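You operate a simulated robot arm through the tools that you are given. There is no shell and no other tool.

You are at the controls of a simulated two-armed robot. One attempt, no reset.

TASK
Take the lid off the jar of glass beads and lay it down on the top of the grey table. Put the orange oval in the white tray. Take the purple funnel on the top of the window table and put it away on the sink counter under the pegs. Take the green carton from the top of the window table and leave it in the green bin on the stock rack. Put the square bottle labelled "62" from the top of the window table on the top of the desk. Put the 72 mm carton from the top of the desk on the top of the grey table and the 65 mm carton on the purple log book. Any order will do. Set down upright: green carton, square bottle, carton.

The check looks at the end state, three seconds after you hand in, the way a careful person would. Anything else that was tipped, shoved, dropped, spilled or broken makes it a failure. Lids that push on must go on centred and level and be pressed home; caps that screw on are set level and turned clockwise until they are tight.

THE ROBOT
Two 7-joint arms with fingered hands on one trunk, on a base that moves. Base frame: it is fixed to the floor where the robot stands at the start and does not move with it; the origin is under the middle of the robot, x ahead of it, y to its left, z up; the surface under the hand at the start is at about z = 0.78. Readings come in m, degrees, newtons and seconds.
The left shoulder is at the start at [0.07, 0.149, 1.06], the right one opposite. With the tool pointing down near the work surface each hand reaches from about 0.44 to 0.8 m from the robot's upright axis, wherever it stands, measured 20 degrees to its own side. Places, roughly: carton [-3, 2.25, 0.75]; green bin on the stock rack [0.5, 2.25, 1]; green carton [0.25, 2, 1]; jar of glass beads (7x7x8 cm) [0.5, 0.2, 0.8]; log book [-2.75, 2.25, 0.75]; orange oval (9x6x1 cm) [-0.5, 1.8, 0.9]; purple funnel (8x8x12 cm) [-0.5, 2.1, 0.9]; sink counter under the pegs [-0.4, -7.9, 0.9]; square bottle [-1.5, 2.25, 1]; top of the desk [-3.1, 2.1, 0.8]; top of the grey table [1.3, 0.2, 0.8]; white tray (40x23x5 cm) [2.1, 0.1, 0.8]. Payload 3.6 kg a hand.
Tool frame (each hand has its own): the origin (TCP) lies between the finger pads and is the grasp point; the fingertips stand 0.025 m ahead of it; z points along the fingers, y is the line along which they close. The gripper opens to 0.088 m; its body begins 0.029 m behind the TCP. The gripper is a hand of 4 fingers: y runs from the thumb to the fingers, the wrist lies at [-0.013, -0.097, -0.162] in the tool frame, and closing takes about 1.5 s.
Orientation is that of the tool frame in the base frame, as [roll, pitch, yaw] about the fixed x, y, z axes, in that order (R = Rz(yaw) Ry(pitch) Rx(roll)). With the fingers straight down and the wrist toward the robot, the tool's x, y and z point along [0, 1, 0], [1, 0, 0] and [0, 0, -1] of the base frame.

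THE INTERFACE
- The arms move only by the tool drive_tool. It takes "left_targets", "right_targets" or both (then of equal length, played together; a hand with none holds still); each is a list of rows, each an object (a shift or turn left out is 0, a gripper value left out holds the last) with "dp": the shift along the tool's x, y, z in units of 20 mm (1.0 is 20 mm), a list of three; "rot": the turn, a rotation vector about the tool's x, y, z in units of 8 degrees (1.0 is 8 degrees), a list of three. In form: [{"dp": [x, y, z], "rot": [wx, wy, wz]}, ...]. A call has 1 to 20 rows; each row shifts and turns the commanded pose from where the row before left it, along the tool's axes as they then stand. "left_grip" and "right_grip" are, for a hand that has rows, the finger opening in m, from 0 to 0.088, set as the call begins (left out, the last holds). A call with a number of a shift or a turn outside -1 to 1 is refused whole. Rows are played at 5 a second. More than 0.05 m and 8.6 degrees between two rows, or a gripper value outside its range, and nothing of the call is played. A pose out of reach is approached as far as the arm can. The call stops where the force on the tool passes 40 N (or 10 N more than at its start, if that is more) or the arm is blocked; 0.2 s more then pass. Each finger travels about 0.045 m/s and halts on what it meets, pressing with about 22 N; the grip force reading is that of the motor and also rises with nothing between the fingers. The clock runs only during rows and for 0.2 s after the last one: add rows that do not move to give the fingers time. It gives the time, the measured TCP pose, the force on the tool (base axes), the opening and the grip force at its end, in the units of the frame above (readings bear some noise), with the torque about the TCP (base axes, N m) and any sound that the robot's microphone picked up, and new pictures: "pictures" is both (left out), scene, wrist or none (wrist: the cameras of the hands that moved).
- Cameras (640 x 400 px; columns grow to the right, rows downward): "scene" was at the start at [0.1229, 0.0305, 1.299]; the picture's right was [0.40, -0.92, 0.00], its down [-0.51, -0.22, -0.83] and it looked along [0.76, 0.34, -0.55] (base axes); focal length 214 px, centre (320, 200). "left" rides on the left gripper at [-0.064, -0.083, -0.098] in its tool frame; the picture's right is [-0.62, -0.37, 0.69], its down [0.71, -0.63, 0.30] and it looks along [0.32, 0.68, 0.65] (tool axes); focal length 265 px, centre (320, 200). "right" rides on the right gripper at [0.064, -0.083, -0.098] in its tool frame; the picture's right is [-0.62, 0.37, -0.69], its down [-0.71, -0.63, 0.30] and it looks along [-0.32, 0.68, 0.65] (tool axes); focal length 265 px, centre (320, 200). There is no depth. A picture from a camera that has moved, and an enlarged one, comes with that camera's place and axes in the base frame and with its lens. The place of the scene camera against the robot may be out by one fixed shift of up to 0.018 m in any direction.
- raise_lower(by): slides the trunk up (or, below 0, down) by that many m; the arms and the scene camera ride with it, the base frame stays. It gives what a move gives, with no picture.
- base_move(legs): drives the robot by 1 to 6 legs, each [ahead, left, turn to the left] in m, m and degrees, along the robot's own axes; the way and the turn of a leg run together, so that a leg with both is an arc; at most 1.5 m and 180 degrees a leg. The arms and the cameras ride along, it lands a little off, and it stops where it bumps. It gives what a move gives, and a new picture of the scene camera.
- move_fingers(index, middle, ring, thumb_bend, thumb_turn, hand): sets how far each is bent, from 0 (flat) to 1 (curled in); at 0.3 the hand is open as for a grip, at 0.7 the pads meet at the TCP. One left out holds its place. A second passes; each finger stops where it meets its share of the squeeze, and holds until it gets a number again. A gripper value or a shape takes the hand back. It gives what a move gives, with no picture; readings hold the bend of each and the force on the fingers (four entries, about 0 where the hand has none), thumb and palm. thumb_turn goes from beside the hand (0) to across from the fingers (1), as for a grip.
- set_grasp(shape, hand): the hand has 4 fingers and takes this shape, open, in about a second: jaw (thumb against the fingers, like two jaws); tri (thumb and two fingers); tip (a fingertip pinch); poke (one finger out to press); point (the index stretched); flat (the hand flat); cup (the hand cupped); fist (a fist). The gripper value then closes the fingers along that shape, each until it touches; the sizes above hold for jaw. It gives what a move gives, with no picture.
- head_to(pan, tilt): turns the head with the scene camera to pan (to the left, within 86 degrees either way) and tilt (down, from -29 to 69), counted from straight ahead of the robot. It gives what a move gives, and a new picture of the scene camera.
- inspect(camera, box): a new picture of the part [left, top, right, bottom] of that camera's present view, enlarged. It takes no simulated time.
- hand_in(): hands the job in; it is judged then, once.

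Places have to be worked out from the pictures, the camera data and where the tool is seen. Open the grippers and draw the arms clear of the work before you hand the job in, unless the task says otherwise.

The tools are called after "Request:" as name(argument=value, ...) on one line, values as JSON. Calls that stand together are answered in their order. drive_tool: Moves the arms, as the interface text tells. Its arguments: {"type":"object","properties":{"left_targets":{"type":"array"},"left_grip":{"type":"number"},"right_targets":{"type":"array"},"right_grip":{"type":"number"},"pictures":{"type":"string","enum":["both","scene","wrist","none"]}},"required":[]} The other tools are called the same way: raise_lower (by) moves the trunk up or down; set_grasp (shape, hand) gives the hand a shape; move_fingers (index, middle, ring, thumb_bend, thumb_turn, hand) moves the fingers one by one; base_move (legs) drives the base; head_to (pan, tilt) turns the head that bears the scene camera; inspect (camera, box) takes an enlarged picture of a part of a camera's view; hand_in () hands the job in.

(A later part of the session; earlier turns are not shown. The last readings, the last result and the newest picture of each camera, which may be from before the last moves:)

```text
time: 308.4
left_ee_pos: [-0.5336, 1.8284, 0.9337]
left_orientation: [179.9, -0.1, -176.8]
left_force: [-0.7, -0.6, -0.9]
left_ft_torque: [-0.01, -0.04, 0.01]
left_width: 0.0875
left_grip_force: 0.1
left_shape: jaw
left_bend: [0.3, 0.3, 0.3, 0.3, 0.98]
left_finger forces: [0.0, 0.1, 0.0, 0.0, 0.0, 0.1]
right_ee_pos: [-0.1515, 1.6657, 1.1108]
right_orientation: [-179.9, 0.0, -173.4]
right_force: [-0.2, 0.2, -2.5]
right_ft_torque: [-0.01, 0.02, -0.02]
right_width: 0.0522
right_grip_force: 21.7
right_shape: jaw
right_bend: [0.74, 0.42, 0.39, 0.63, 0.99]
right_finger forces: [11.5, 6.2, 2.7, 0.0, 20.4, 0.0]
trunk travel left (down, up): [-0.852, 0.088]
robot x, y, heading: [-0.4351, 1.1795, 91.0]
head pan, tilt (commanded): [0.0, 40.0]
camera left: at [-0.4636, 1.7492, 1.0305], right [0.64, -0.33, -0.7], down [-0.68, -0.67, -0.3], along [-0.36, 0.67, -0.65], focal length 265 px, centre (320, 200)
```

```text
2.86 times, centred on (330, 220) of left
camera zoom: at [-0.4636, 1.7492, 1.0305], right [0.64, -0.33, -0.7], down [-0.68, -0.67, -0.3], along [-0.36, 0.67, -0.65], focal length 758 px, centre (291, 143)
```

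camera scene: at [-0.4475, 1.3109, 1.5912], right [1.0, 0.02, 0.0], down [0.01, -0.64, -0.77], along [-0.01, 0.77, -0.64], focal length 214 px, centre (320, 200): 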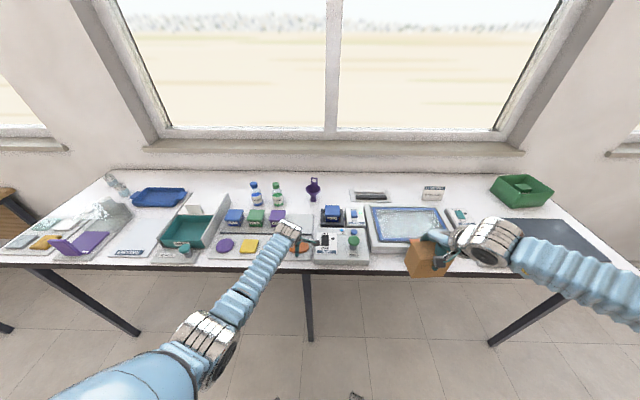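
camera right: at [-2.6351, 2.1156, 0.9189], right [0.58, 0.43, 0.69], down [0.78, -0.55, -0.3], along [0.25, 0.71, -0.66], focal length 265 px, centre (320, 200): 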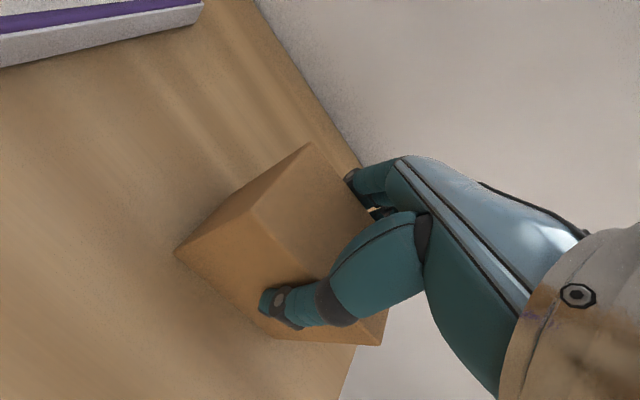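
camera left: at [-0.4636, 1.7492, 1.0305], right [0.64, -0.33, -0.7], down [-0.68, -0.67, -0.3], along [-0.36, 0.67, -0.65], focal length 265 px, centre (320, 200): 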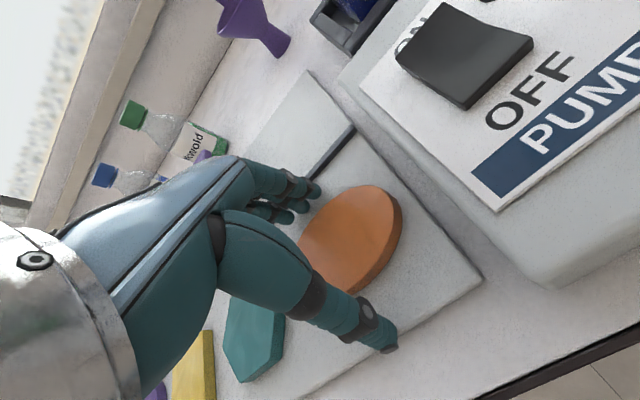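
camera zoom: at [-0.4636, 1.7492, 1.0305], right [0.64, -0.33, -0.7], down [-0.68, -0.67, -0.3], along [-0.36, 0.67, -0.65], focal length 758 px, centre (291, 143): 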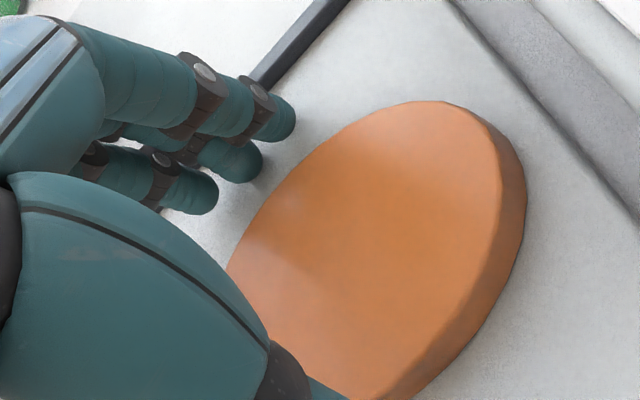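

Clear now. I lower in 2 mm steps.

Request:
drive_tool(left_targets=[{"dp": [0, 0, 0.1]}, {"dp": [0, 0, 0.1]}, {"dp": [0, 0, 0]}], pictures="none")

Request:
drive_tool(left_targets=[{"dp": [0, 0, 0.1]}, {"dp": [0, 0, 0]}], pictures="none")

Request:
inspect(camera="left", box=[240, 150, 420, 290])

```text
time: 309.2
left_ee_pos: [-0.5325, 1.8292, 0.9301]
left_orientation: [179.6, 0.0, -176.8]
left_force: [-0.8, -2.2, 11.8]
left_ft_torque: [0.54, 0.17, 0.04]
left_width: 0.0869
left_grip_force: 0.1
left_shape: jaw
left_bend: [0.3, 0.3, 0.3, 0.3, 0.98]
left_finger forces: [0.0, 11.9, 0.0, 0.1, 0.1, 0.0]
right_ee_pos: [-0.151, 1.6644, 1.1121]
right_orientation: [180.0, 0.0, -173.4]
right_force: [-0.6, -0.5, -1.6]
right_ft_torque: [-0.01, -0.01, -0.01]
right_width: 0.0519
right_grip_force: 21.7
right_shape: jaw
right_bend: [0.74, 0.42, 0.39, 0.63, 0.99]
right_finger forces: [11.4, 6.2, 2.7, 0.0, 20.4, 0.0]
trunk travel left (down, up): [-0.852, 0.088]
robot x, y, heading: [-0.441, 1.1817, 90.9]
head pan, tilt (commanded): [0.0, 40.0]
```

```text
time: 309.8
left_ee_pos: [-0.5316, 1.8281, 0.9309]
left_orientation: [179.5, -0.1, -176.9]
left_force: [-0.8, -3.2, 18.1]
left_ft_torque: [0.82, 0.19, 0.06]
left_width: 0.0866
left_grip_force: 0.0
left_shape: jaw
left_bend: [0.3, 0.3, 0.3, 0.3, 0.98]
left_finger forces: [0.2, 17.1, 0.0, 0.1, 1.2, 0.0]
right_ee_pos: [-0.1502, 1.6622, 1.1133]
right_orientation: [180.0, 0.0, -173.3]
right_force: [0.1, -0.3, -3.0]
right_ft_torque: [0.0, -0.01, 0.0]
right_width: 0.0519
right_grip_force: 22.7
right_shape: jaw
right_bend: [0.74, 0.42, 0.39, 0.63, 0.99]
right_finger forces: [11.6, 6.2, 2.7, 0.0, 20.4, 0.0]
trunk travel left (down, up): [-0.852, 0.088]
robot x, y, heading: [-0.4336, 1.1784, 91.1]
head pan, tilt (commanded): [0.0, 40.0]
```

```text
2.86 times, centred on (330, 220) of left
camera zoom: at [-0.4632, 1.7475, 1.0274], right [0.64, -0.33, -0.7], down [-0.68, -0.67, -0.31], along [-0.36, 0.67, -0.65], focal length 758 px, centre (291, 143)
```

zoom: 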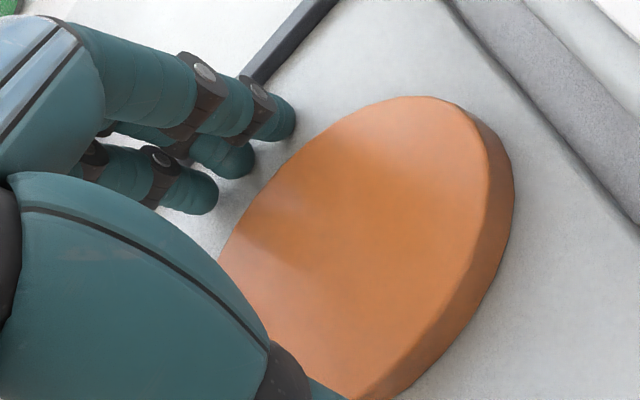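

The middle fingertip is on the plate (≈z 0.907) while the thumb tip is ~5 mm higher. I rise, tilt the hand 5° so thumb and fingers are level, and lower again to light contact.

Request:
drive_tool(left_targets=[{"dp": [0, 0, -0.6]}, {"rot": [-0.625, 0, 0]}, {"dp": [0, -0.02, 0.2]}, {"dp": [0, 0, 0]}], pictures="none")

Request:
drive_tool(left_targets=[{"dp": [0, -0.01, 0.12]}, {"dp": [0, 0, 0]}], pictures="none")

```text
time: 310.8
left_ee_pos: [-0.5323, 1.8309, 0.9327]
left_orientation: [175.1, -0.2, -176.7]
left_force: [0.9, -0.1, 1.9]
left_ft_torque: [-0.12, 0.0, -0.02]
left_width: 0.0881
left_grip_force: 0.0
left_shape: jaw
left_bend: [0.3, 0.3, 0.3, 0.27, 0.98]
left_finger forces: [0.1, 0.1, 0.0, 0.1, 1.6, 0.1]
right_ee_pos: [-0.1515, 1.6675, 1.1107]
right_orientation: [-179.8, -0.1, -173.4]
right_force: [-0.7, -0.1, -2.3]
right_ft_torque: [-0.02, 0.0, 0.03]
right_width: 0.0522
right_grip_force: 21.7
right_shape: jaw
right_bend: [0.74, 0.42, 0.39, 0.63, 0.99]
right_finger forces: [11.5, 6.2, 2.7, 0.0, 20.4, 0.1]
trunk travel left (down, up): [-0.852, 0.088]
robot x, y, heading: [-0.435, 1.1813, 91.1]
head pan, tilt (commanded): [0.0, 40.0]
```

```text
time: 311.4
left_ee_pos: [-0.5323, 1.8292, 0.9333]
left_orientation: [174.9, -0.1, -176.8]
left_force: [0.5, -0.6, 5.3]
left_ft_torque: [-0.24, -0.06, 0.0]
left_width: 0.0881
left_grip_force: 0.0
left_shape: jaw
left_bend: [0.3, 0.3, 0.3, 0.27, 0.98]
left_finger forces: [0.0, 0.0, 0.1, 0.1, 4.9, 0.1]
right_ee_pos: [-0.1511, 1.6674, 1.1108]
right_orientation: [-179.8, -0.1, -173.4]
right_force: [0.0, -1.4, -1.7]
right_ft_torque: [-0.02, 0.0, -0.01]
right_width: 0.0519
right_grip_force: 22.3
right_shape: jaw
right_bend: [0.74, 0.42, 0.39, 0.63, 0.99]
right_finger forces: [11.4, 6.2, 2.6, 0.0, 20.5, 0.1]
trunk travel left (down, up): [-0.852, 0.088]
robot x, y, heading: [-0.4382, 1.1798, 90.8]
head pan, tilt (commanded): [0.0, 40.0]
```

Now the thumb leads. I halve the tilt to 2.5°, settle just above contact, and close on the oval.

Request:
drive_tool(left_targets=[{"dp": [0, 0, -0.25]}, {"rot": [0.3, 0, 0]}, {"dp": [0, 0, 0.17]}, {"dp": [0, 0, 0]}], pictures="none")

Request:
inspect(camera="left", box=[220, 140, 480, 360])

```text
time: 312.4
left_ee_pos: [-0.5322, 1.828, 0.9343]
left_orientation: [177.3, -0.2, -176.8]
left_force: [0.6, -0.4, 0.1]
left_ft_torque: [0.0, -0.01, 0.01]
left_width: 0.088
left_grip_force: 0.1
left_shape: jaw
left_bend: [0.3, 0.3, 0.3, 0.3, 0.98]
left_finger forces: [0.0, 0.0, 0.1, 0.0, 0.1, 0.0]
right_ee_pos: [-0.1506, 1.6652, 1.112]
right_orientation: [-179.9, 0.0, -173.4]
right_force: [0.1, 0.1, -2.9]
right_ft_torque: [0.01, -0.01, -0.01]
right_width: 0.052
right_grip_force: 22.0
right_shape: jaw
right_bend: [0.74, 0.42, 0.39, 0.63, 0.99]
right_finger forces: [11.5, 6.1, 2.6, 0.1, 20.4, 0.0]
trunk travel left (down, up): [-0.852, 0.088]
robot x, y, heading: [-0.4376, 1.1841, 90.9]
head pan, tilt (commanded): [0.0, 40.0]
```

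```text
1.82 times, centred on (350, 250) of left
camera zoom: at [-0.4627, 1.7445, 1.0275], right [0.64, -0.3, -0.71], down [-0.68, -0.65, -0.33], along [-0.37, 0.69, -0.62], focal length 483 px, centre (266, 109)
```

zoom: 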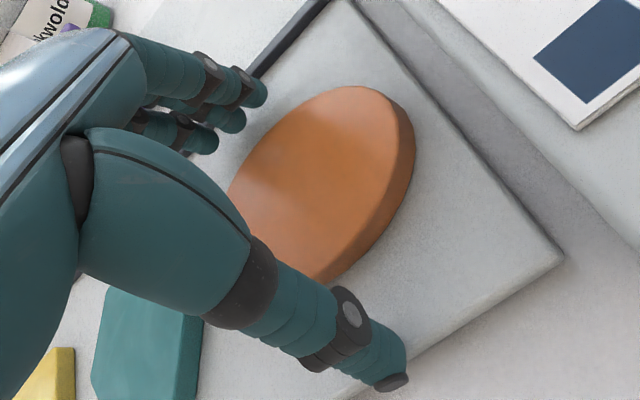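

Lower 2.5 mm more and close the fingers.

Request:
drive_tool(left_targets=[{"dp": [0, 0, 0.12]}, {"dp": [0, 0, 0]}], pictures="none")

Request:
drive_tool(left_targets=[{"dp": [0, 0, 0]}, {"dp": [0, 0, 0]}, {"dp": [0, 0, 0]}, {"dp": [0, 0, 0]}, {"dp": [0, 0, 0]}, {"dp": [0, 0, 0]}, {"dp": [0, 0, 0]}], left_grip=0.03, pictures="wrist")

Request:
inspect(camera="left", box=[220, 140, 480, 360])

```text
time: 313.0
left_ee_pos: [-0.5323, 1.8284, 0.9316]
left_orientation: [177.3, -0.1, -176.7]
left_force: [-0.8, 0.6, 1.8]
left_ft_torque: [-0.03, -0.02, -0.02]
left_width: 0.0883
left_grip_force: 0.1
left_shape: jaw
left_bend: [0.3, 0.3, 0.3, 0.3, 0.98]
left_finger forces: [0.0, 0.0, 0.0, 0.1, 1.5, 0.0]
right_ee_pos: [-0.152, 1.6646, 1.1114]
right_orientation: [-179.9, -0.1, -173.4]
right_force: [-0.2, 0.6, -2.7]
right_ft_torque: [0.01, 0.02, 0.01]
right_width: 0.0522
right_grip_force: 22.2
right_shape: jaw
right_bend: [0.74, 0.42, 0.39, 0.63, 0.99]
right_finger forces: [11.5, 6.2, 2.7, 0.0, 20.5, 0.1]
trunk travel left (down, up): [-0.852, 0.088]
robot x, y, heading: [-0.4348, 1.1789, 90.8]
head pan, tilt (commanded): [0.0, 40.0]
```

```text
time: 314.6
left_ee_pos: [-0.5327, 1.8281, 0.9325]
left_orientation: [177.0, -0.2, -176.8]
left_force: [-1.2, -0.9, 8.6]
left_ft_torque: [-0.5, 0.0, -0.06]
left_width: 0.0474
left_grip_force: 22.2
left_shape: jaw
left_bend: [0.74, 0.55, 0.58, 0.48, 0.99]
left_finger forces: [12.0, 6.2, 3.1, 0.0, 30.4, 0.0]
right_ee_pos: [-0.151, 1.6647, 1.1123]
right_orientation: [-179.9, 0.0, -173.5]
right_force: [-0.2, 1.2, -2.1]
right_ft_torque: [-0.02, 0.0, 0.02]
right_width: 0.0521
right_grip_force: 21.6
right_shape: jaw
right_bend: [0.74, 0.42, 0.39, 0.63, 0.99]
right_finger forces: [11.5, 6.2, 2.7, 0.1, 20.4, 0.0]
trunk travel left (down, up): [-0.852, 0.088]
robot x, y, heading: [-0.4373, 1.1762, 91.0]
head pan, tilt (commanded): [0.0, 40.0]
camera left: at [-0.4624, 1.7441, 1.0266], right [0.64, -0.3, -0.71], down [-0.68, -0.65, -0.33], along [-0.37, 0.7, -0.62], focal length 265 px, centre (320, 200)
```

left: 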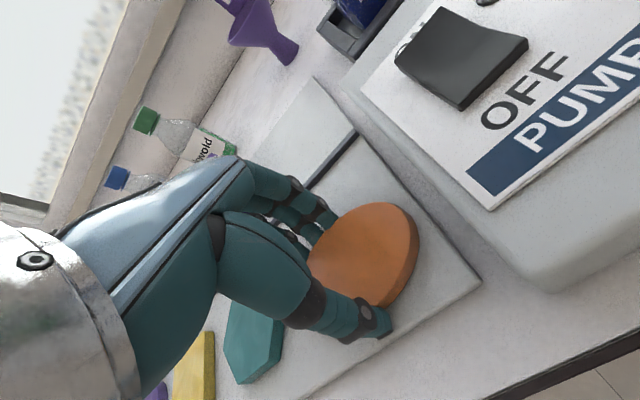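

```text
1.82 times, centred on (350, 250) of left
camera zoom: at [-0.4624, 1.7441, 1.0266], right [0.64, -0.3, -0.71], down [-0.68, -0.65, -0.33], along [-0.37, 0.7, -0.62], focal length 483 px, centre (266, 109)
```

zoom: 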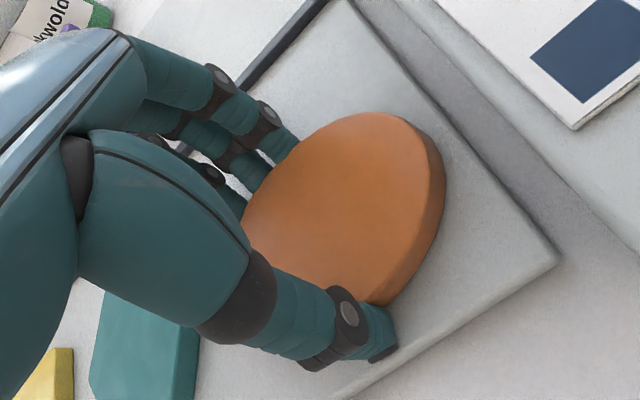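

The oval appears clamped between thumb and fingers. I lift slowly by 12 mm and look.

Request:
drive_tool(left_targets=[{"dp": [0, 0, -0.15]}, {"dp": [0, 0, -0.15]}, {"dp": [0, 0, -0.3]}, {"dp": [0, 0, 0]}, {"dp": [0, 0, 0]}], pictures="wrist")

Request:
inspect(camera="left", box=[220, 140, 480, 360])

```text
time: 315.8
left_ee_pos: [-0.5332, 1.8286, 0.9431]
left_orientation: [177.4, -0.2, -176.8]
left_force: [-0.9, 0.2, 0.1]
left_ft_torque: [-0.02, 0.03, -0.01]
left_width: 0.0476
left_grip_force: 22.2
left_shape: jaw
left_bend: [0.74, 0.55, 0.59, 0.49, 0.98]
left_finger forces: [12.9, 6.4, 2.7, 0.1, 21.9, 0.0]
right_ee_pos: [-0.1511, 1.6667, 1.1113]
right_orientation: [-179.8, -0.1, -173.3]
right_force: [0.1, -0.3, -1.4]
right_ft_torque: [0.0, -0.01, -0.01]
right_width: 0.0521
right_grip_force: 21.7
right_shape: jaw
right_bend: [0.74, 0.42, 0.39, 0.63, 0.99]
right_finger forces: [11.5, 6.2, 2.7, 0.0, 20.4, 0.0]
trunk travel left (down, up): [-0.852, 0.088]
robot x, y, heading: [-0.4374, 1.1797, 91.1]
head pan, tilt (commanded): [0.0, 40.0]
camera left: at [-0.4632, 1.7449, 1.0366], right [0.64, -0.3, -0.71], down [-0.68, -0.66, -0.33], along [-0.37, 0.69, -0.62], focal length 265 px, centre (320, 200)
```

left: 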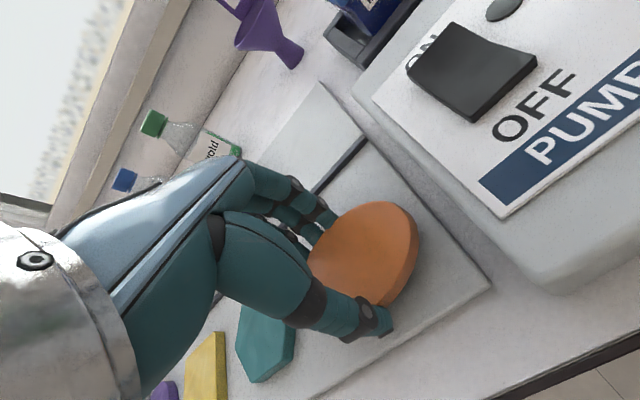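

```text
1.82 times, centred on (350, 250) of left
camera zoom: at [-0.4632, 1.7449, 1.0366], right [0.64, -0.3, -0.71], down [-0.68, -0.66, -0.33], along [-0.37, 0.69, -0.62], focal length 483 px, centre (266, 109)
```

zoom: 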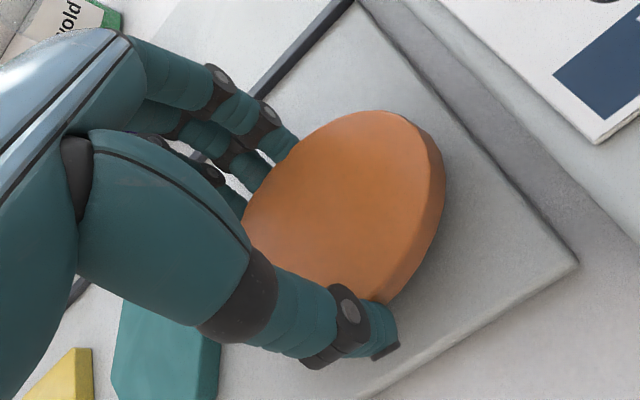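

The oval is lifted securely. I raise and retract the left hand.

Request:
drive_tool(left_targets=[{"dp": [0, 0, -0.5]}, {"dp": [0, 0, -0.7]}, {"dp": [0, 0, -0.8]}, {"dp": [0, 0, -0.8]}, {"dp": [0, 0, -0.8]}, {"dp": [0, 0, -0.8]}, {"dp": [0, 0, -0.8]}, {"dp": [0, -0.7, -0.8]}, {"dp": [0, -0.8, -0.8]}, {"dp": [0, -0.8, -0.8]}, {"dp": [0, -0.8, -0.5]}, {"dp": [0, -0.8, -0.3]}, {"dp": [0, -0.8, 0]}, {"dp": [0, -0.8, 0]}, {"dp": [0, 0, 0]}])

Request:
inspect(camera="scene", box=[180, 170, 380, 290])

```text
time: 319.0
left_ee_pos: [-0.5372, 1.7153, 1.1094]
left_orientation: [176.5, -1.6, -176.1]
left_force: [-0.1, -0.2, -1.3]
left_ft_torque: [0.02, 0.02, -0.01]
left_width: 0.0473
left_grip_force: 22.0
left_shape: jaw
left_bend: [0.74, 0.55, 0.59, 0.49, 0.98]
left_finger forces: [12.9, 6.4, 2.6, 0.0, 21.7, 0.0]
right_ee_pos: [-0.1511, 1.6668, 1.111]
right_orientation: [-179.9, 0.0, -173.4]
right_force: [-0.1, 0.1, -2.4]
right_ft_torque: [0.02, 0.0, 0.02]
right_width: 0.0521
right_grip_force: 22.2
right_shape: jaw
right_bend: [0.74, 0.42, 0.39, 0.63, 0.99]
right_finger forces: [11.5, 6.3, 2.6, 0.1, 20.5, 0.1]
trunk travel left (down, up): [-0.852, 0.088]
robot x, y, heading: [-0.4388, 1.1784, 90.8]
head pan, tilt (commanded): [0.0, 40.0]
camera scene: at [-0.4477, 1.3109, 1.5912], right [1.0, 0.02, 0.0], down [0.01, -0.64, -0.77], along [-0.01, 0.77, -0.64], focal length 214 px, centre (320, 200)
camera left: at [-0.4644, 1.6307, 1.1995], right [0.62, -0.28, -0.73], down [-0.68, -0.66, -0.32], along [-0.39, 0.7, -0.6], focal length 265 px, centre (320, 200)
```

scene: 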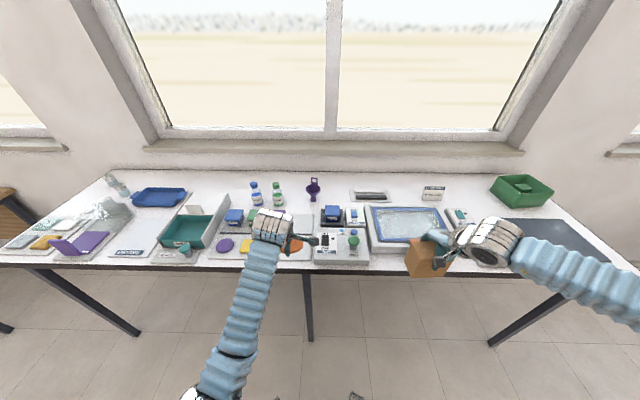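
left: 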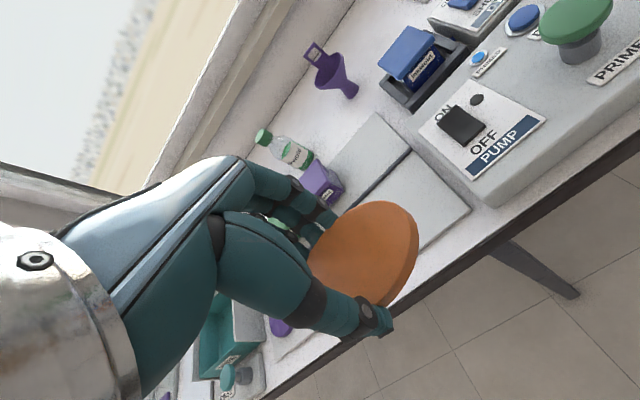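

```text
3.20 times, centred on (280, 230) of scene
camera zoom: at [-0.4477, 1.3109, 1.5912], right [1.0, 0.02, 0.0], down [0.01, -0.64, -0.77], along [-0.01, 0.77, -0.64], focal length 686 px, centre (448, 104)
```

zoom: 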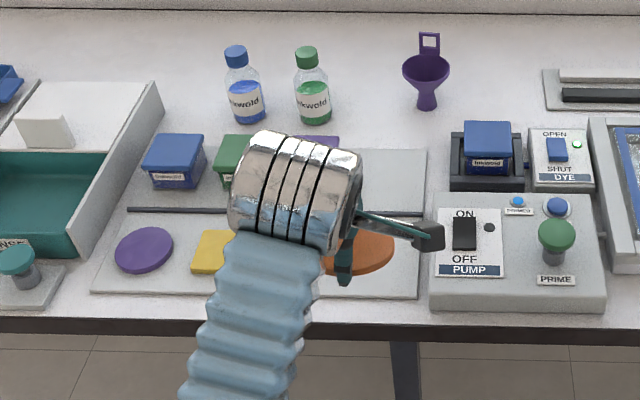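

Holding both the oval (left) and 72 mm carton (right), I drive along the aisle to the far end of the grey table and turn to face it.

Request:
base_move(legs=[[0, -1.2, 0], [0, -1.2, 0], [0, 0, 90], [0, 0, 89]])

```text
time: 369.1
left_ee_pos: [2.0211, 0.6464, 1.1024]
left_orientation: [177.2, -1.8, -0.3]
left_force: [0.3, -0.4, -0.2]
left_ft_torque: [-0.01, 0.03, 0.01]
left_width: 0.0471
left_grip_force: 21.7
left_shape: jaw
left_bend: [0.74, 0.55, 0.59, 0.49, 0.98]
left_finger forces: [12.9, 6.2, 2.8, 0.0, 21.6, 0.0]
right_ee_pos: [1.6417, 0.7165, 1.111]
right_orientation: [-179.8, 0.0, 2.8]
right_force: [-0.7, 0.3, -2.2]
right_ft_torque: [0.0, 0.0, 0.0]
right_width: 0.0517
right_grip_force: 22.6
right_shape: jaw
right_bend: [0.74, 0.42, 0.39, 0.63, 0.99]
right_finger forces: [11.5, 6.1, 2.7, 0.1, 20.4, 0.1]
trunk travel left (down, up): [-0.852, 0.088]
robot x, y, heading: [1.9547, 1.1821, -93.0]
head pan, tilt (commanded): [0.0, 40.0]
camera scene: at [1.9432, 1.0409, 1.5911], right [-1.0, 0.05, 0.0], down [0.03, 0.64, -0.77], along [-0.04, -0.76, -0.64], focal length 214 px, centre (320, 200)
```

scene: 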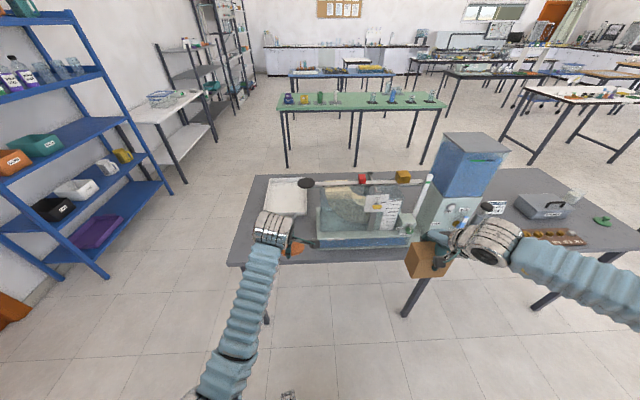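

Facing the grey table's far end. I zoom on the white tray and free space around it.

Request:
inspect(camera="scene", box=[210, 140, 470, 300])

Request:
inspect(camera="left", box=[0, 0, 640, 400])

Request:
inspect(camera="right", box=[0, 0, 640, 400])

Request:
inspect(camera="scene", box=[0, 0, 240, 300])

```text
2.46 times, centred on (340, 220) of scene
camera zoom: at [1.9432, 1.0409, 1.5911], right [-1.0, 0.05, 0.0], down [0.03, 0.64, -0.77], along [-0.04, -0.76, -0.64], focal length 528 px, centre (271, 151)
```

zoom: 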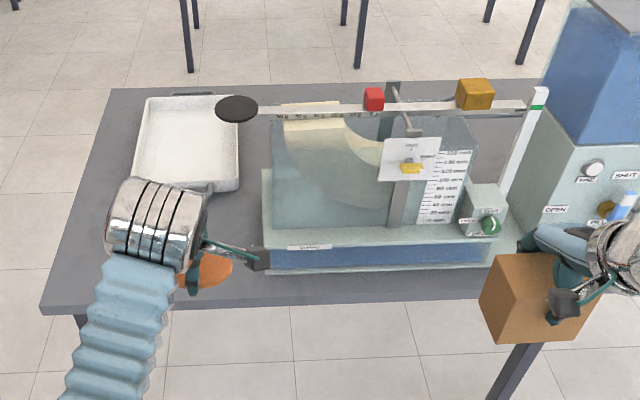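

```text
1.00 times, centred on (320, 200) of left (not enlarged: the box is as wide or as high as the picture)
camera zoom: at [1.9539, 0.7342, 1.1944], right [-0.6, 0.34, -0.73], down [0.73, 0.61, -0.31], along [0.34, -0.72, -0.61], focal length 265 px, centre (320, 200)
```

zoom: 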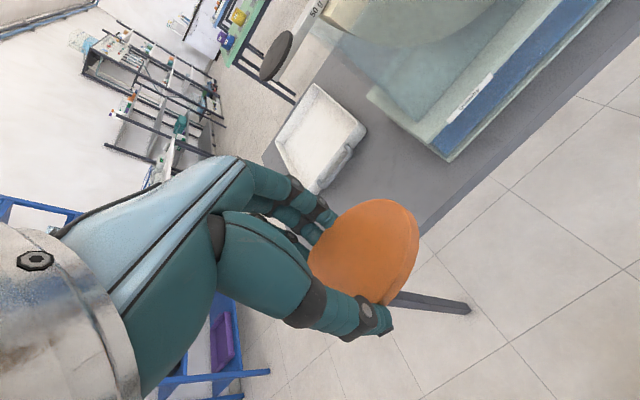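

```text
1.00 times, centred on (320, 200) of right (not enlarged: the box is as wide or as high as the picture)
camera zoom: at [1.7023, 0.803, 1.2081], right [-0.6, -0.4, 0.69], down [-0.74, 0.6, -0.3], along [-0.29, -0.7, -0.66], focal length 265 px, centre (320, 200)
```

zoom: 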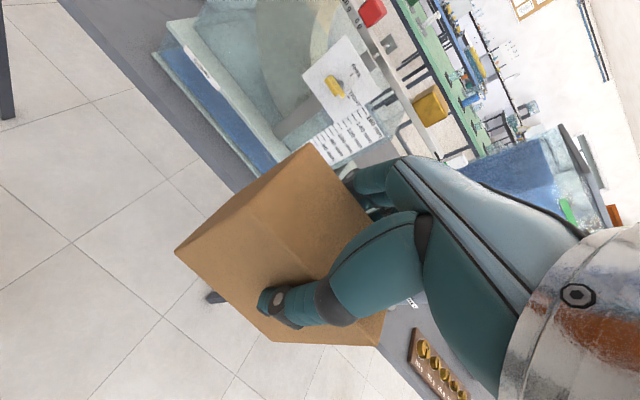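

```text
1.33 times, centred on (120, 150) of scene
camera zoom: at [1.9432, 1.0409, 1.5911], right [-1.0, 0.05, 0.0], down [0.03, 0.64, -0.77], along [-0.04, -0.76, -0.64], focal length 286 px, centre (587, 267)
```

zoom: 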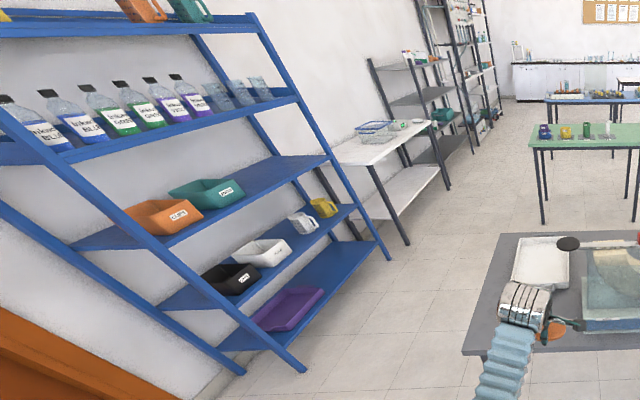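

The balance device next to the tray is delicate, so I'll approach from the table's far end (x > 2.32) facing −x instead. Driving there with both objects held high.

Request:
base_move(legs=[[0, 0.95, 0], [0, 0, -87], [0, 0.95, 0]])

```text
time: 403.8
left_ee_pos: [2.4023, 0.0547, 1.1017]
left_orientation: [177.3, -2.1, -86.6]
left_force: [-0.2, -1.2, 0.2]
left_ft_torque: [-0.04, -0.01, 0.01]
left_width: 0.0473
left_grip_force: 22.4
left_shape: jaw
left_bend: [0.74, 0.55, 0.59, 0.49, 0.98]
left_finger forces: [13.2, 6.0, 2.7, 0.0, 21.4, 0.0]
right_ee_pos: [2.4501, 0.4379, 1.1114]
right_orientation: [-179.7, 0.0, -83.7]
right_force: [-0.5, 0.1, -1.4]
right_ft_torque: [0.03, 0.03, -0.01]
right_width: 0.052
right_grip_force: 22.1
right_shape: jaw
right_bend: [0.74, 0.42, 0.39, 0.63, 0.99]
right_finger forces: [11.6, 6.0, 2.6, 0.1, 20.3, 0.1]
trunk travel left (down, up): [-0.852, 0.088]
robot x, y, heading: [2.9347, 0.1554, -179.3]
head pan, tilt (commanded): [0.0, 40.0]
camera scene: at [2.7894, 0.1429, 1.5911], right [-0.01, 1.0, 0.0], down [0.64, 0.01, -0.77], along [-0.77, -0.01, -0.64], focal length 214 px, centre (320, 200)
```

scene: 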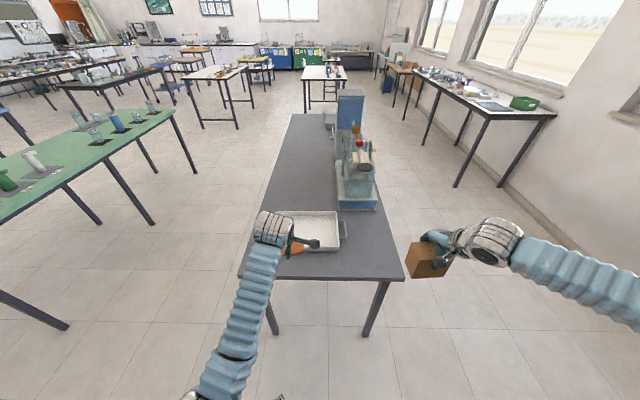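

Good view of the table end: the tray is at x 1.99–2.21, y −0.07–0.22; a clear spot for the carton is ≈[2.21, 0.365]. I move 0.2 m ahead.

Request:
base_move(legs=[[0.2, 0, -0.5]])

Request:
inspect(camera="left", box=[0, 0, 640, 400])

Request:
inspect(camera="right", box=[0, 0, 640, 400])

```text
time: 407.0
left_ee_pos: [2.2009, 0.0595, 1.1018]
left_orientation: [177.4, -2.1, -87.2]
left_force: [0.1, 0.1, -1.0]
left_ft_torque: [0.0, 0.01, 0.0]
left_width: 0.0474
left_grip_force: 22.3
left_shape: jaw
left_bend: [0.74, 0.55, 0.59, 0.49, 0.98]
left_finger forces: [13.1, 5.9, 2.6, 0.0, 21.4, 0.1]
right_ee_pos: [2.2511, 0.443, 1.1105]
right_orientation: [-179.8, 0.0, -84.2]
right_force: [-1.1, 0.7, -1.8]
right_ft_torque: [0.0, 0.01, 0.02]
right_width: 0.0518
right_grip_force: 21.8
right_shape: jaw
right_bend: [0.74, 0.42, 0.39, 0.63, 0.99]
right_finger forces: [11.6, 6.0, 2.7, 0.0, 20.3, 0.0]
trunk travel left (down, up): [-0.852, 0.088]
robot x, y, heading: [2.7263, 0.1495, -179.8]
head pan, tilt (commanded): [0.0, 40.0]
camera scene: at [2.5859, 0.1454, 1.5913], right [0.0, 1.0, 0.0], down [0.64, 0.0, -0.77], along [-0.77, 0.0, -0.64], focal length 214 px, centre (320, 200)
```

scene: 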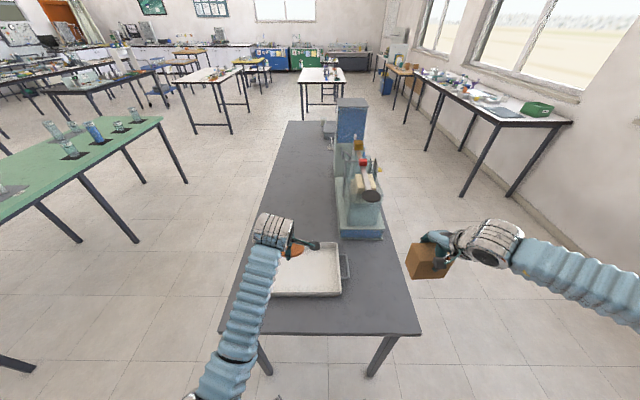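

```text
1.00 times, centred on (320, 200) of left (not enlarged: the box is as wide or as high as the picture)
camera zoom: at [2.2859, 0.1318, 1.193], right [0.31, 0.61, -0.73], down [0.65, -0.7, -0.31], along [-0.7, -0.38, -0.61], focal length 265 px, centre (320, 200)
```

zoom: 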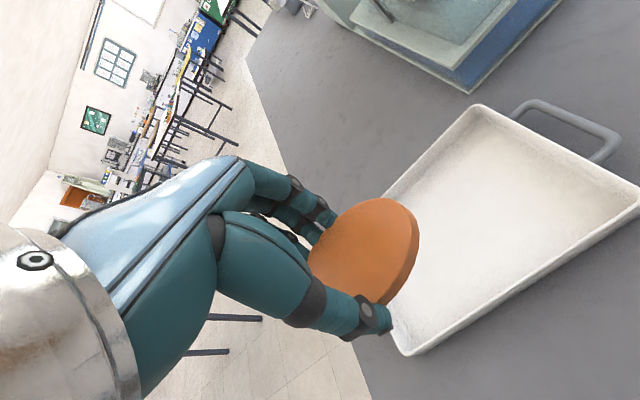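

```text
1.00 times, centred on (320, 200) of right (not enlarged: the box is as wide or as high as the picture)
camera zoom: at [2.3415, 0.3877, 1.208], right [-0.43, 0.58, 0.69], down [0.56, 0.77, -0.3], along [-0.71, 0.25, -0.66], focal length 265 px, centre (320, 200)
```

zoom: 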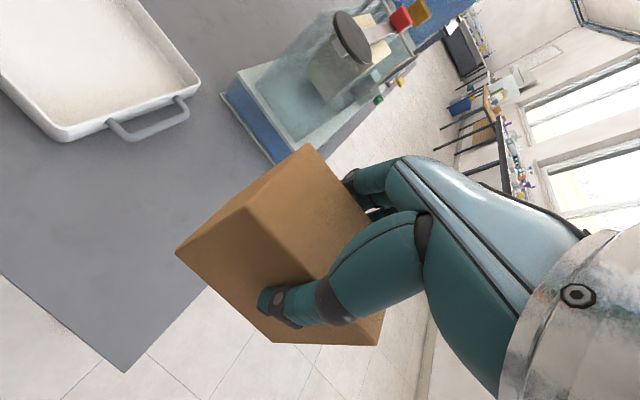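

Tray centre ≈[2.105, 0.07] from the wrist view. I move the oval over the tray centre and the carton over its spot simultaneously, then lower the trunk.

Request:
drive_tool(left_targets=[{"dp": [-0.146, 0.944, 0]}, {"dp": [-0.146, 0.944, 0]}, {"dp": [-0.146, 0.944, 0]}, {"dp": [-0.146, 0.944, 0]}, {"dp": [-0.146, 0.944, 0]}, {"dp": [0, 0, 0]}], right_targets=[{"dp": [0.735, 0.487, 0]}, {"dp": [0.735, 0.487, 0]}, {"dp": [0.735, 0.487, 0]}, {"dp": [0.735, 0.487, 0]}, {"dp": [0.735, 0.487, 0]}, {"dp": [0, 0, 0]}], pictures="scene")

Request:
raise_lower(by=-0.2)

Request:
inspect(camera="scene", box=[200, 180, 480, 380])

Request:
inspect(camera="left", box=[0, 0, 640, 400])

Request:
inspect(camera="right", box=[0, 0, 640, 400])

```text
time: 408.4
left_ee_pos: [2.1043, 0.0505, 1.0996]
left_orientation: [177.5, -4.6, -86.3]
left_force: [0.4, -0.1, -0.5]
left_ft_torque: [0.02, 0.04, 0.0]
left_width: 0.0472
left_grip_force: 21.9
left_shape: jaw
left_bend: [0.74, 0.55, 0.59, 0.49, 0.98]
left_finger forces: [13.1, 6.0, 2.7, 0.0, 21.4, 0.1]
right_ee_pos: [2.212, 0.3666, 1.1095]
right_orientation: [-179.8, -0.2, -84.2]
right_force: [-1.2, -0.8, -2.1]
right_ft_torque: [0.0, -0.01, -0.02]
right_width: 0.0519
right_grip_force: 21.7
right_shape: jaw
right_bend: [0.74, 0.42, 0.39, 0.63, 0.99]
right_finger forces: [11.6, 6.0, 2.7, 0.0, 20.3, 0.0]
trunk travel left (down, up): [-0.852, 0.088]
robot x, y, heading: [2.7253, 0.1499, -180.1]
head pan, tilt (commanded): [0.0, 40.0]
camera scene: at [2.5857, 0.1463, 1.5912], right [0.0, 1.0, 0.0], down [0.64, 0.0, -0.77], along [-0.77, 0.0, -0.64], focal length 214 px, centre (320, 200)
```

scene: 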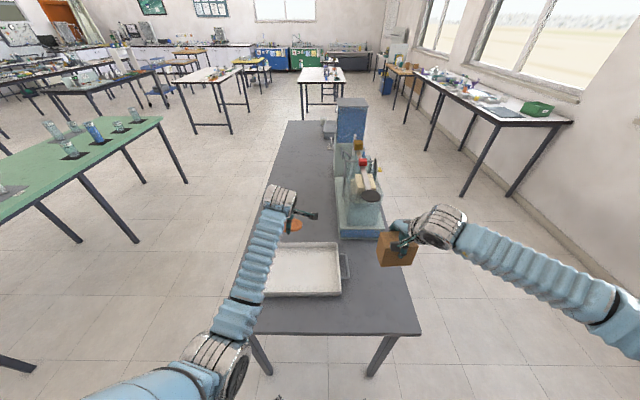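

```text
time: 410.6
left_ee_pos: [2.1016, 0.0459, 0.903]
left_orientation: [177.3, -4.2, -85.9]
left_force: [0.1, -0.2, -0.8]
left_ft_torque: [0.01, 0.01, 0.02]
left_width: 0.0472
left_grip_force: 22.0
left_shape: jaw
left_bend: [0.74, 0.55, 0.59, 0.49, 0.98]
left_finger forces: [13.2, 6.0, 2.8, 0.0, 21.5, 0.0]
right_ee_pos: [2.2107, 0.3657, 0.9108]
right_orientation: [-179.8, 0.1, -84.2]
right_force: [-1.2, -0.1, -2.8]
right_ft_torque: [0.01, 0.01, -0.01]
right_width: 0.0518
right_grip_force: 22.6
right_shape: jaw
right_bend: [0.74, 0.42, 0.39, 0.63, 0.99]
right_finger forces: [11.5, 6.0, 2.7, 0.1, 20.3, 0.0]
trunk travel left (down, up): [-0.652, 0.288]
robot x, y, heading: [2.7281, 0.1492, -180.0]
head pan, tilt (commanded): [0.0, 40.0]
```

```text
2.00 times, centred on (340, 280) of scene
camera zoom: at [2.5846, 0.1443, 1.3912], right [0.0, 1.0, 0.0], down [0.64, 0.0, -0.77], along [-0.77, 0.0, -0.64], focal length 429 px, centre (280, 40)
```

zoom: 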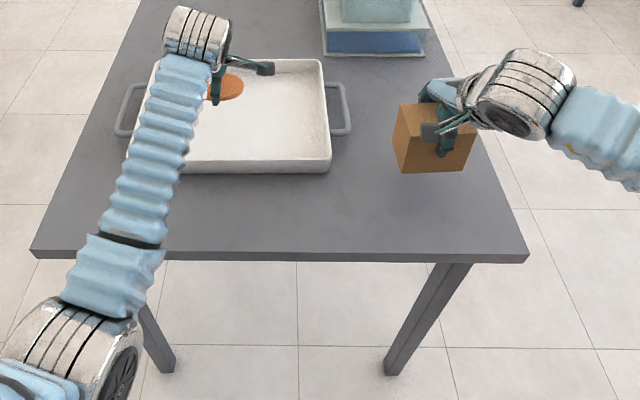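

```text
1.00 times, centred on (320, 200) of left (not enlarged: the box is as wide or as high as the picture)
camera zoom: at [2.1846, 0.1234, 0.9912], right [0.29, 0.59, -0.75], down [0.67, -0.69, -0.28], along [-0.69, -0.42, -0.59], focal length 265 px, centre (320, 200)
```

zoom: 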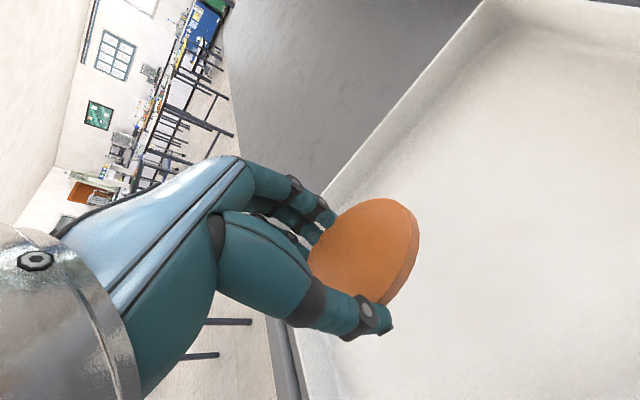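

```text
1.00 times, centred on (320, 200) of right (not enlarged: the box is as wide or as high as the picture)
camera zoom: at [2.301, 0.31, 1.0079], right [-0.43, 0.58, 0.69], down [0.56, 0.77, -0.3], along [-0.71, 0.25, -0.66], focal length 265 px, centre (320, 200)
```

zoom: 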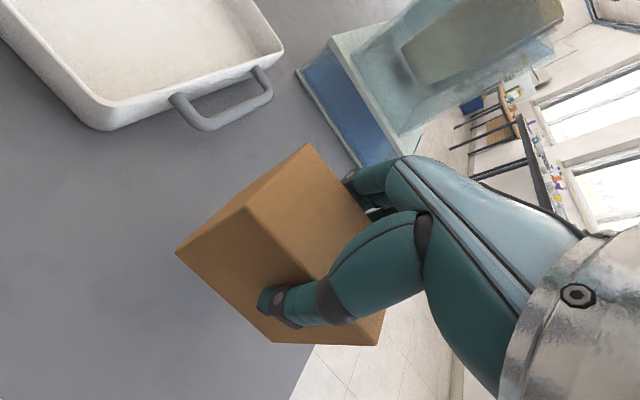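

Both are well positioned. I lower the trunk 0.05 more, then finish each with small arm steps; carton first.

Request:
raise_lower(by=-0.05)

Request:
drive_tool(right_targets=[{"dp": [0, 0, 0.15]}, {"dp": [0, 0, 0.1]}, {"dp": [0, 0, 0]}], pictures="none")

```text
time: 411.5
left_ee_pos: [2.1029, 0.0468, 0.8526]
left_orientation: [177.1, -4.2, -85.9]
left_force: [0.4, -0.6, -0.7]
left_ft_torque: [0.0, 0.03, -0.03]
left_width: 0.0471
left_grip_force: 21.8
left_shape: jaw
left_bend: [0.74, 0.55, 0.59, 0.49, 0.98]
left_finger forces: [13.2, 6.0, 2.7, 0.1, 21.6, 0.0]
right_ee_pos: [2.2102, 0.3651, 0.862]
right_orientation: [-179.8, 0.1, -84.2]
right_force: [0.3, -1.2, -2.4]
right_ft_torque: [0.03, 0.02, -0.01]
right_width: 0.0521
right_grip_force: 21.9
right_shape: jaw
right_bend: [0.74, 0.42, 0.39, 0.63, 0.99]
right_finger forces: [11.6, 6.0, 2.7, 0.0, 20.3, 0.1]
trunk travel left (down, up): [-0.602, 0.338]
robot x, y, heading: [2.7282, 0.1492, -179.8]
head pan, tilt (commanded): [0.0, 40.0]
```

```text
time: 412.3
left_ee_pos: [2.1027, 0.0466, 0.8534]
left_orientation: [177.1, -4.2, -86.0]
left_force: [1.5, 0.4, 0.0]
left_ft_torque: [-0.01, 0.02, 0.02]
left_width: 0.0472
left_grip_force: 22.1
left_shape: jaw
left_bend: [0.74, 0.55, 0.59, 0.49, 0.98]
left_finger forces: [13.1, 5.9, 2.7, 0.0, 21.4, 0.0]
right_ee_pos: [2.2114, 0.3652, 0.8559]
right_orientation: [-179.8, 0.0, -84.2]
right_force: [0.1, -0.8, -1.6]
right_ft_torque: [-0.03, 0.0, 0.02]
right_width: 0.0518
right_grip_force: 21.8
right_shape: jaw
right_bend: [0.74, 0.42, 0.39, 0.63, 0.99]
right_finger forces: [11.6, 6.0, 2.6, 0.0, 20.3, 0.1]
trunk travel left (down, up): [-0.602, 0.338]
robot x, y, heading: [2.729, 0.1472, -180.0]
head pan, tilt (commanded): [0.0, 40.0]
```

Request:
drive_tool(right_targets=[{"dp": [0, 0, 0.1]}, {"dp": [0, 0, 0.1]}, {"dp": [0, 0, 0]}], pictures="none")

Request:
drive_tool(right_targets=[{"dp": [0, 0, 0.1]}, {"dp": [0, 0, 0]}], pictures="wrist")

```text
time: 413.1
left_ee_pos: [2.1031, 0.0456, 0.8543]
left_orientation: [177.1, -4.3, -85.9]
left_force: [-0.3, -0.8, 0.0]
left_ft_torque: [0.03, -0.03, -0.03]
left_width: 0.0473
left_grip_force: 22.4
left_shape: jaw
left_bend: [0.74, 0.55, 0.59, 0.49, 0.98]
left_finger forces: [13.2, 6.1, 2.7, 0.0, 21.5, 0.0]
right_ee_pos: [2.2107, 0.3661, 0.8538]
right_orientation: [-179.9, 0.0, -84.1]
right_force: [1.4, 1.3, 4.2]
right_ft_torque: [-0.03, 0.11, 0.02]
right_width: 0.0519
right_grip_force: 22.0
right_shape: jaw
right_bend: [0.74, 0.42, 0.39, 0.63, 0.99]
right_finger forces: [11.6, 6.1, 2.8, 0.0, 21.8, 0.0]
trunk travel left (down, up): [-0.602, 0.338]
robot x, y, heading: [2.7248, 0.1486, -180.1]
head pan, tilt (commanded): [0.0, 40.0]
```

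```text
time: 413.7
left_ee_pos: [2.1024, 0.0463, 0.855]
left_orientation: [177.0, -4.2, -85.9]
left_force: [-0.7, 0.0, -0.8]
left_ft_torque: [0.02, 0.02, 0.0]
left_width: 0.0468
left_grip_force: 21.9
left_shape: jaw
left_bend: [0.74, 0.55, 0.59, 0.49, 0.98]
left_finger forces: [13.0, 6.0, 2.7, 0.0, 21.5, 0.0]
right_ee_pos: [2.2112, 0.3635, 0.8525]
right_orientation: [179.9, 0.0, -84.2]
right_force: [-0.6, 2.5, 13.1]
right_ft_torque: [0.07, 0.07, -0.02]
right_width: 0.0518
right_grip_force: 21.4
right_shape: jaw
right_bend: [0.74, 0.42, 0.4, 0.63, 0.99]
right_finger forces: [12.3, 7.0, 3.1, 0.0, 22.2, 0.1]
trunk travel left (down, up): [-0.602, 0.338]
robot x, y, heading: [2.7296, 0.1486, -179.6]
head pan, tilt (commanded): [0.0, 40.0]
camera right: at [2.3017, 0.3098, 0.9489], right [-0.43, 0.58, 0.69], down [0.55, 0.77, -0.31], along [-0.71, 0.25, -0.65], focal length 265 px, centre (320, 200)
```

right: 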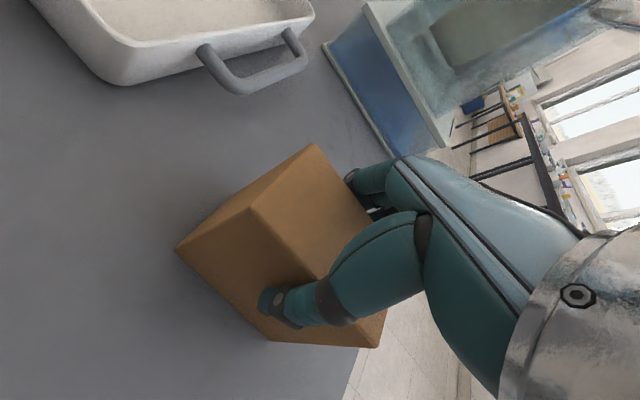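

Carton on the table. Releasing it.

Request:
drive_tool(right_targets=[{"dp": [0, 0, -0.05]}, {"dp": [0, 0, 0]}, {"dp": [0, 0, 0]}, {"dp": [0, 0, 0]}, {"dp": [0, 0, 0]}, {"dp": [0, 0, 0]}], right_grip=0.085, pictures="wrist")

Request:
inspect(camera="scene", box=[200, 180, 480, 380])

```text
time: 415.1
left_ee_pos: [2.1008, 0.0476, 0.8536]
left_orientation: [177.0, -4.1, -86.1]
left_force: [-1.0, -1.2, -0.9]
left_ft_torque: [0.01, 0.03, 0.03]
left_width: 0.0471
left_grip_force: 22.2
left_shape: jaw
left_bend: [0.74, 0.55, 0.59, 0.49, 0.98]
left_finger forces: [13.1, 6.0, 2.8, 0.0, 21.5, 0.0]
right_ee_pos: [2.2115, 0.3652, 0.8489]
right_orientation: [-179.8, 0.0, -84.3]
right_force: [0.9, 0.0, 0.1]
right_ft_torque: [-0.01, 0.0, 0.01]
right_width: 0.0855
right_grip_force: 0.0
right_shape: jaw
right_bend: [0.31, 0.31, 0.3, 0.31, 0.98]
right_finger forces: [0.1, 0.0, 0.0, 0.0, 0.7, 0.1]
trunk travel left (down, up): [-0.602, 0.338]
robot x, y, heading: [2.7265, 0.1525, -179.7]
head pan, tilt (commanded): [0.0, 40.0]
camera right: at [2.3012, 0.3099, 0.9476], right [-0.43, 0.58, 0.69], down [0.56, 0.77, -0.3], along [-0.71, 0.25, -0.66], focal length 265 px, centre (320, 200)
```

right: 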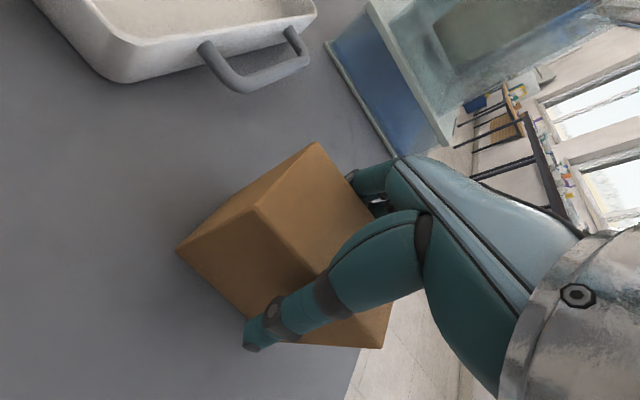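

```text
2.00 times, centred on (340, 280) of scene
camera zoom: at [2.585, 0.1443, 1.3412], right [0.0, 1.0, 0.0], down [0.64, 0.0, -0.77], along [-0.77, 0.0, -0.64], focal length 429 px, centre (280, 40)
```

zoom: 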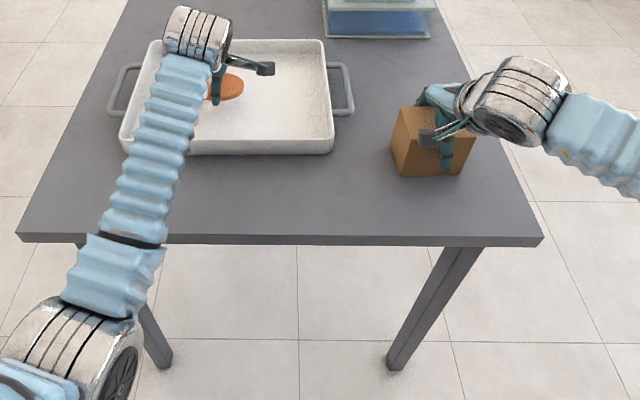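

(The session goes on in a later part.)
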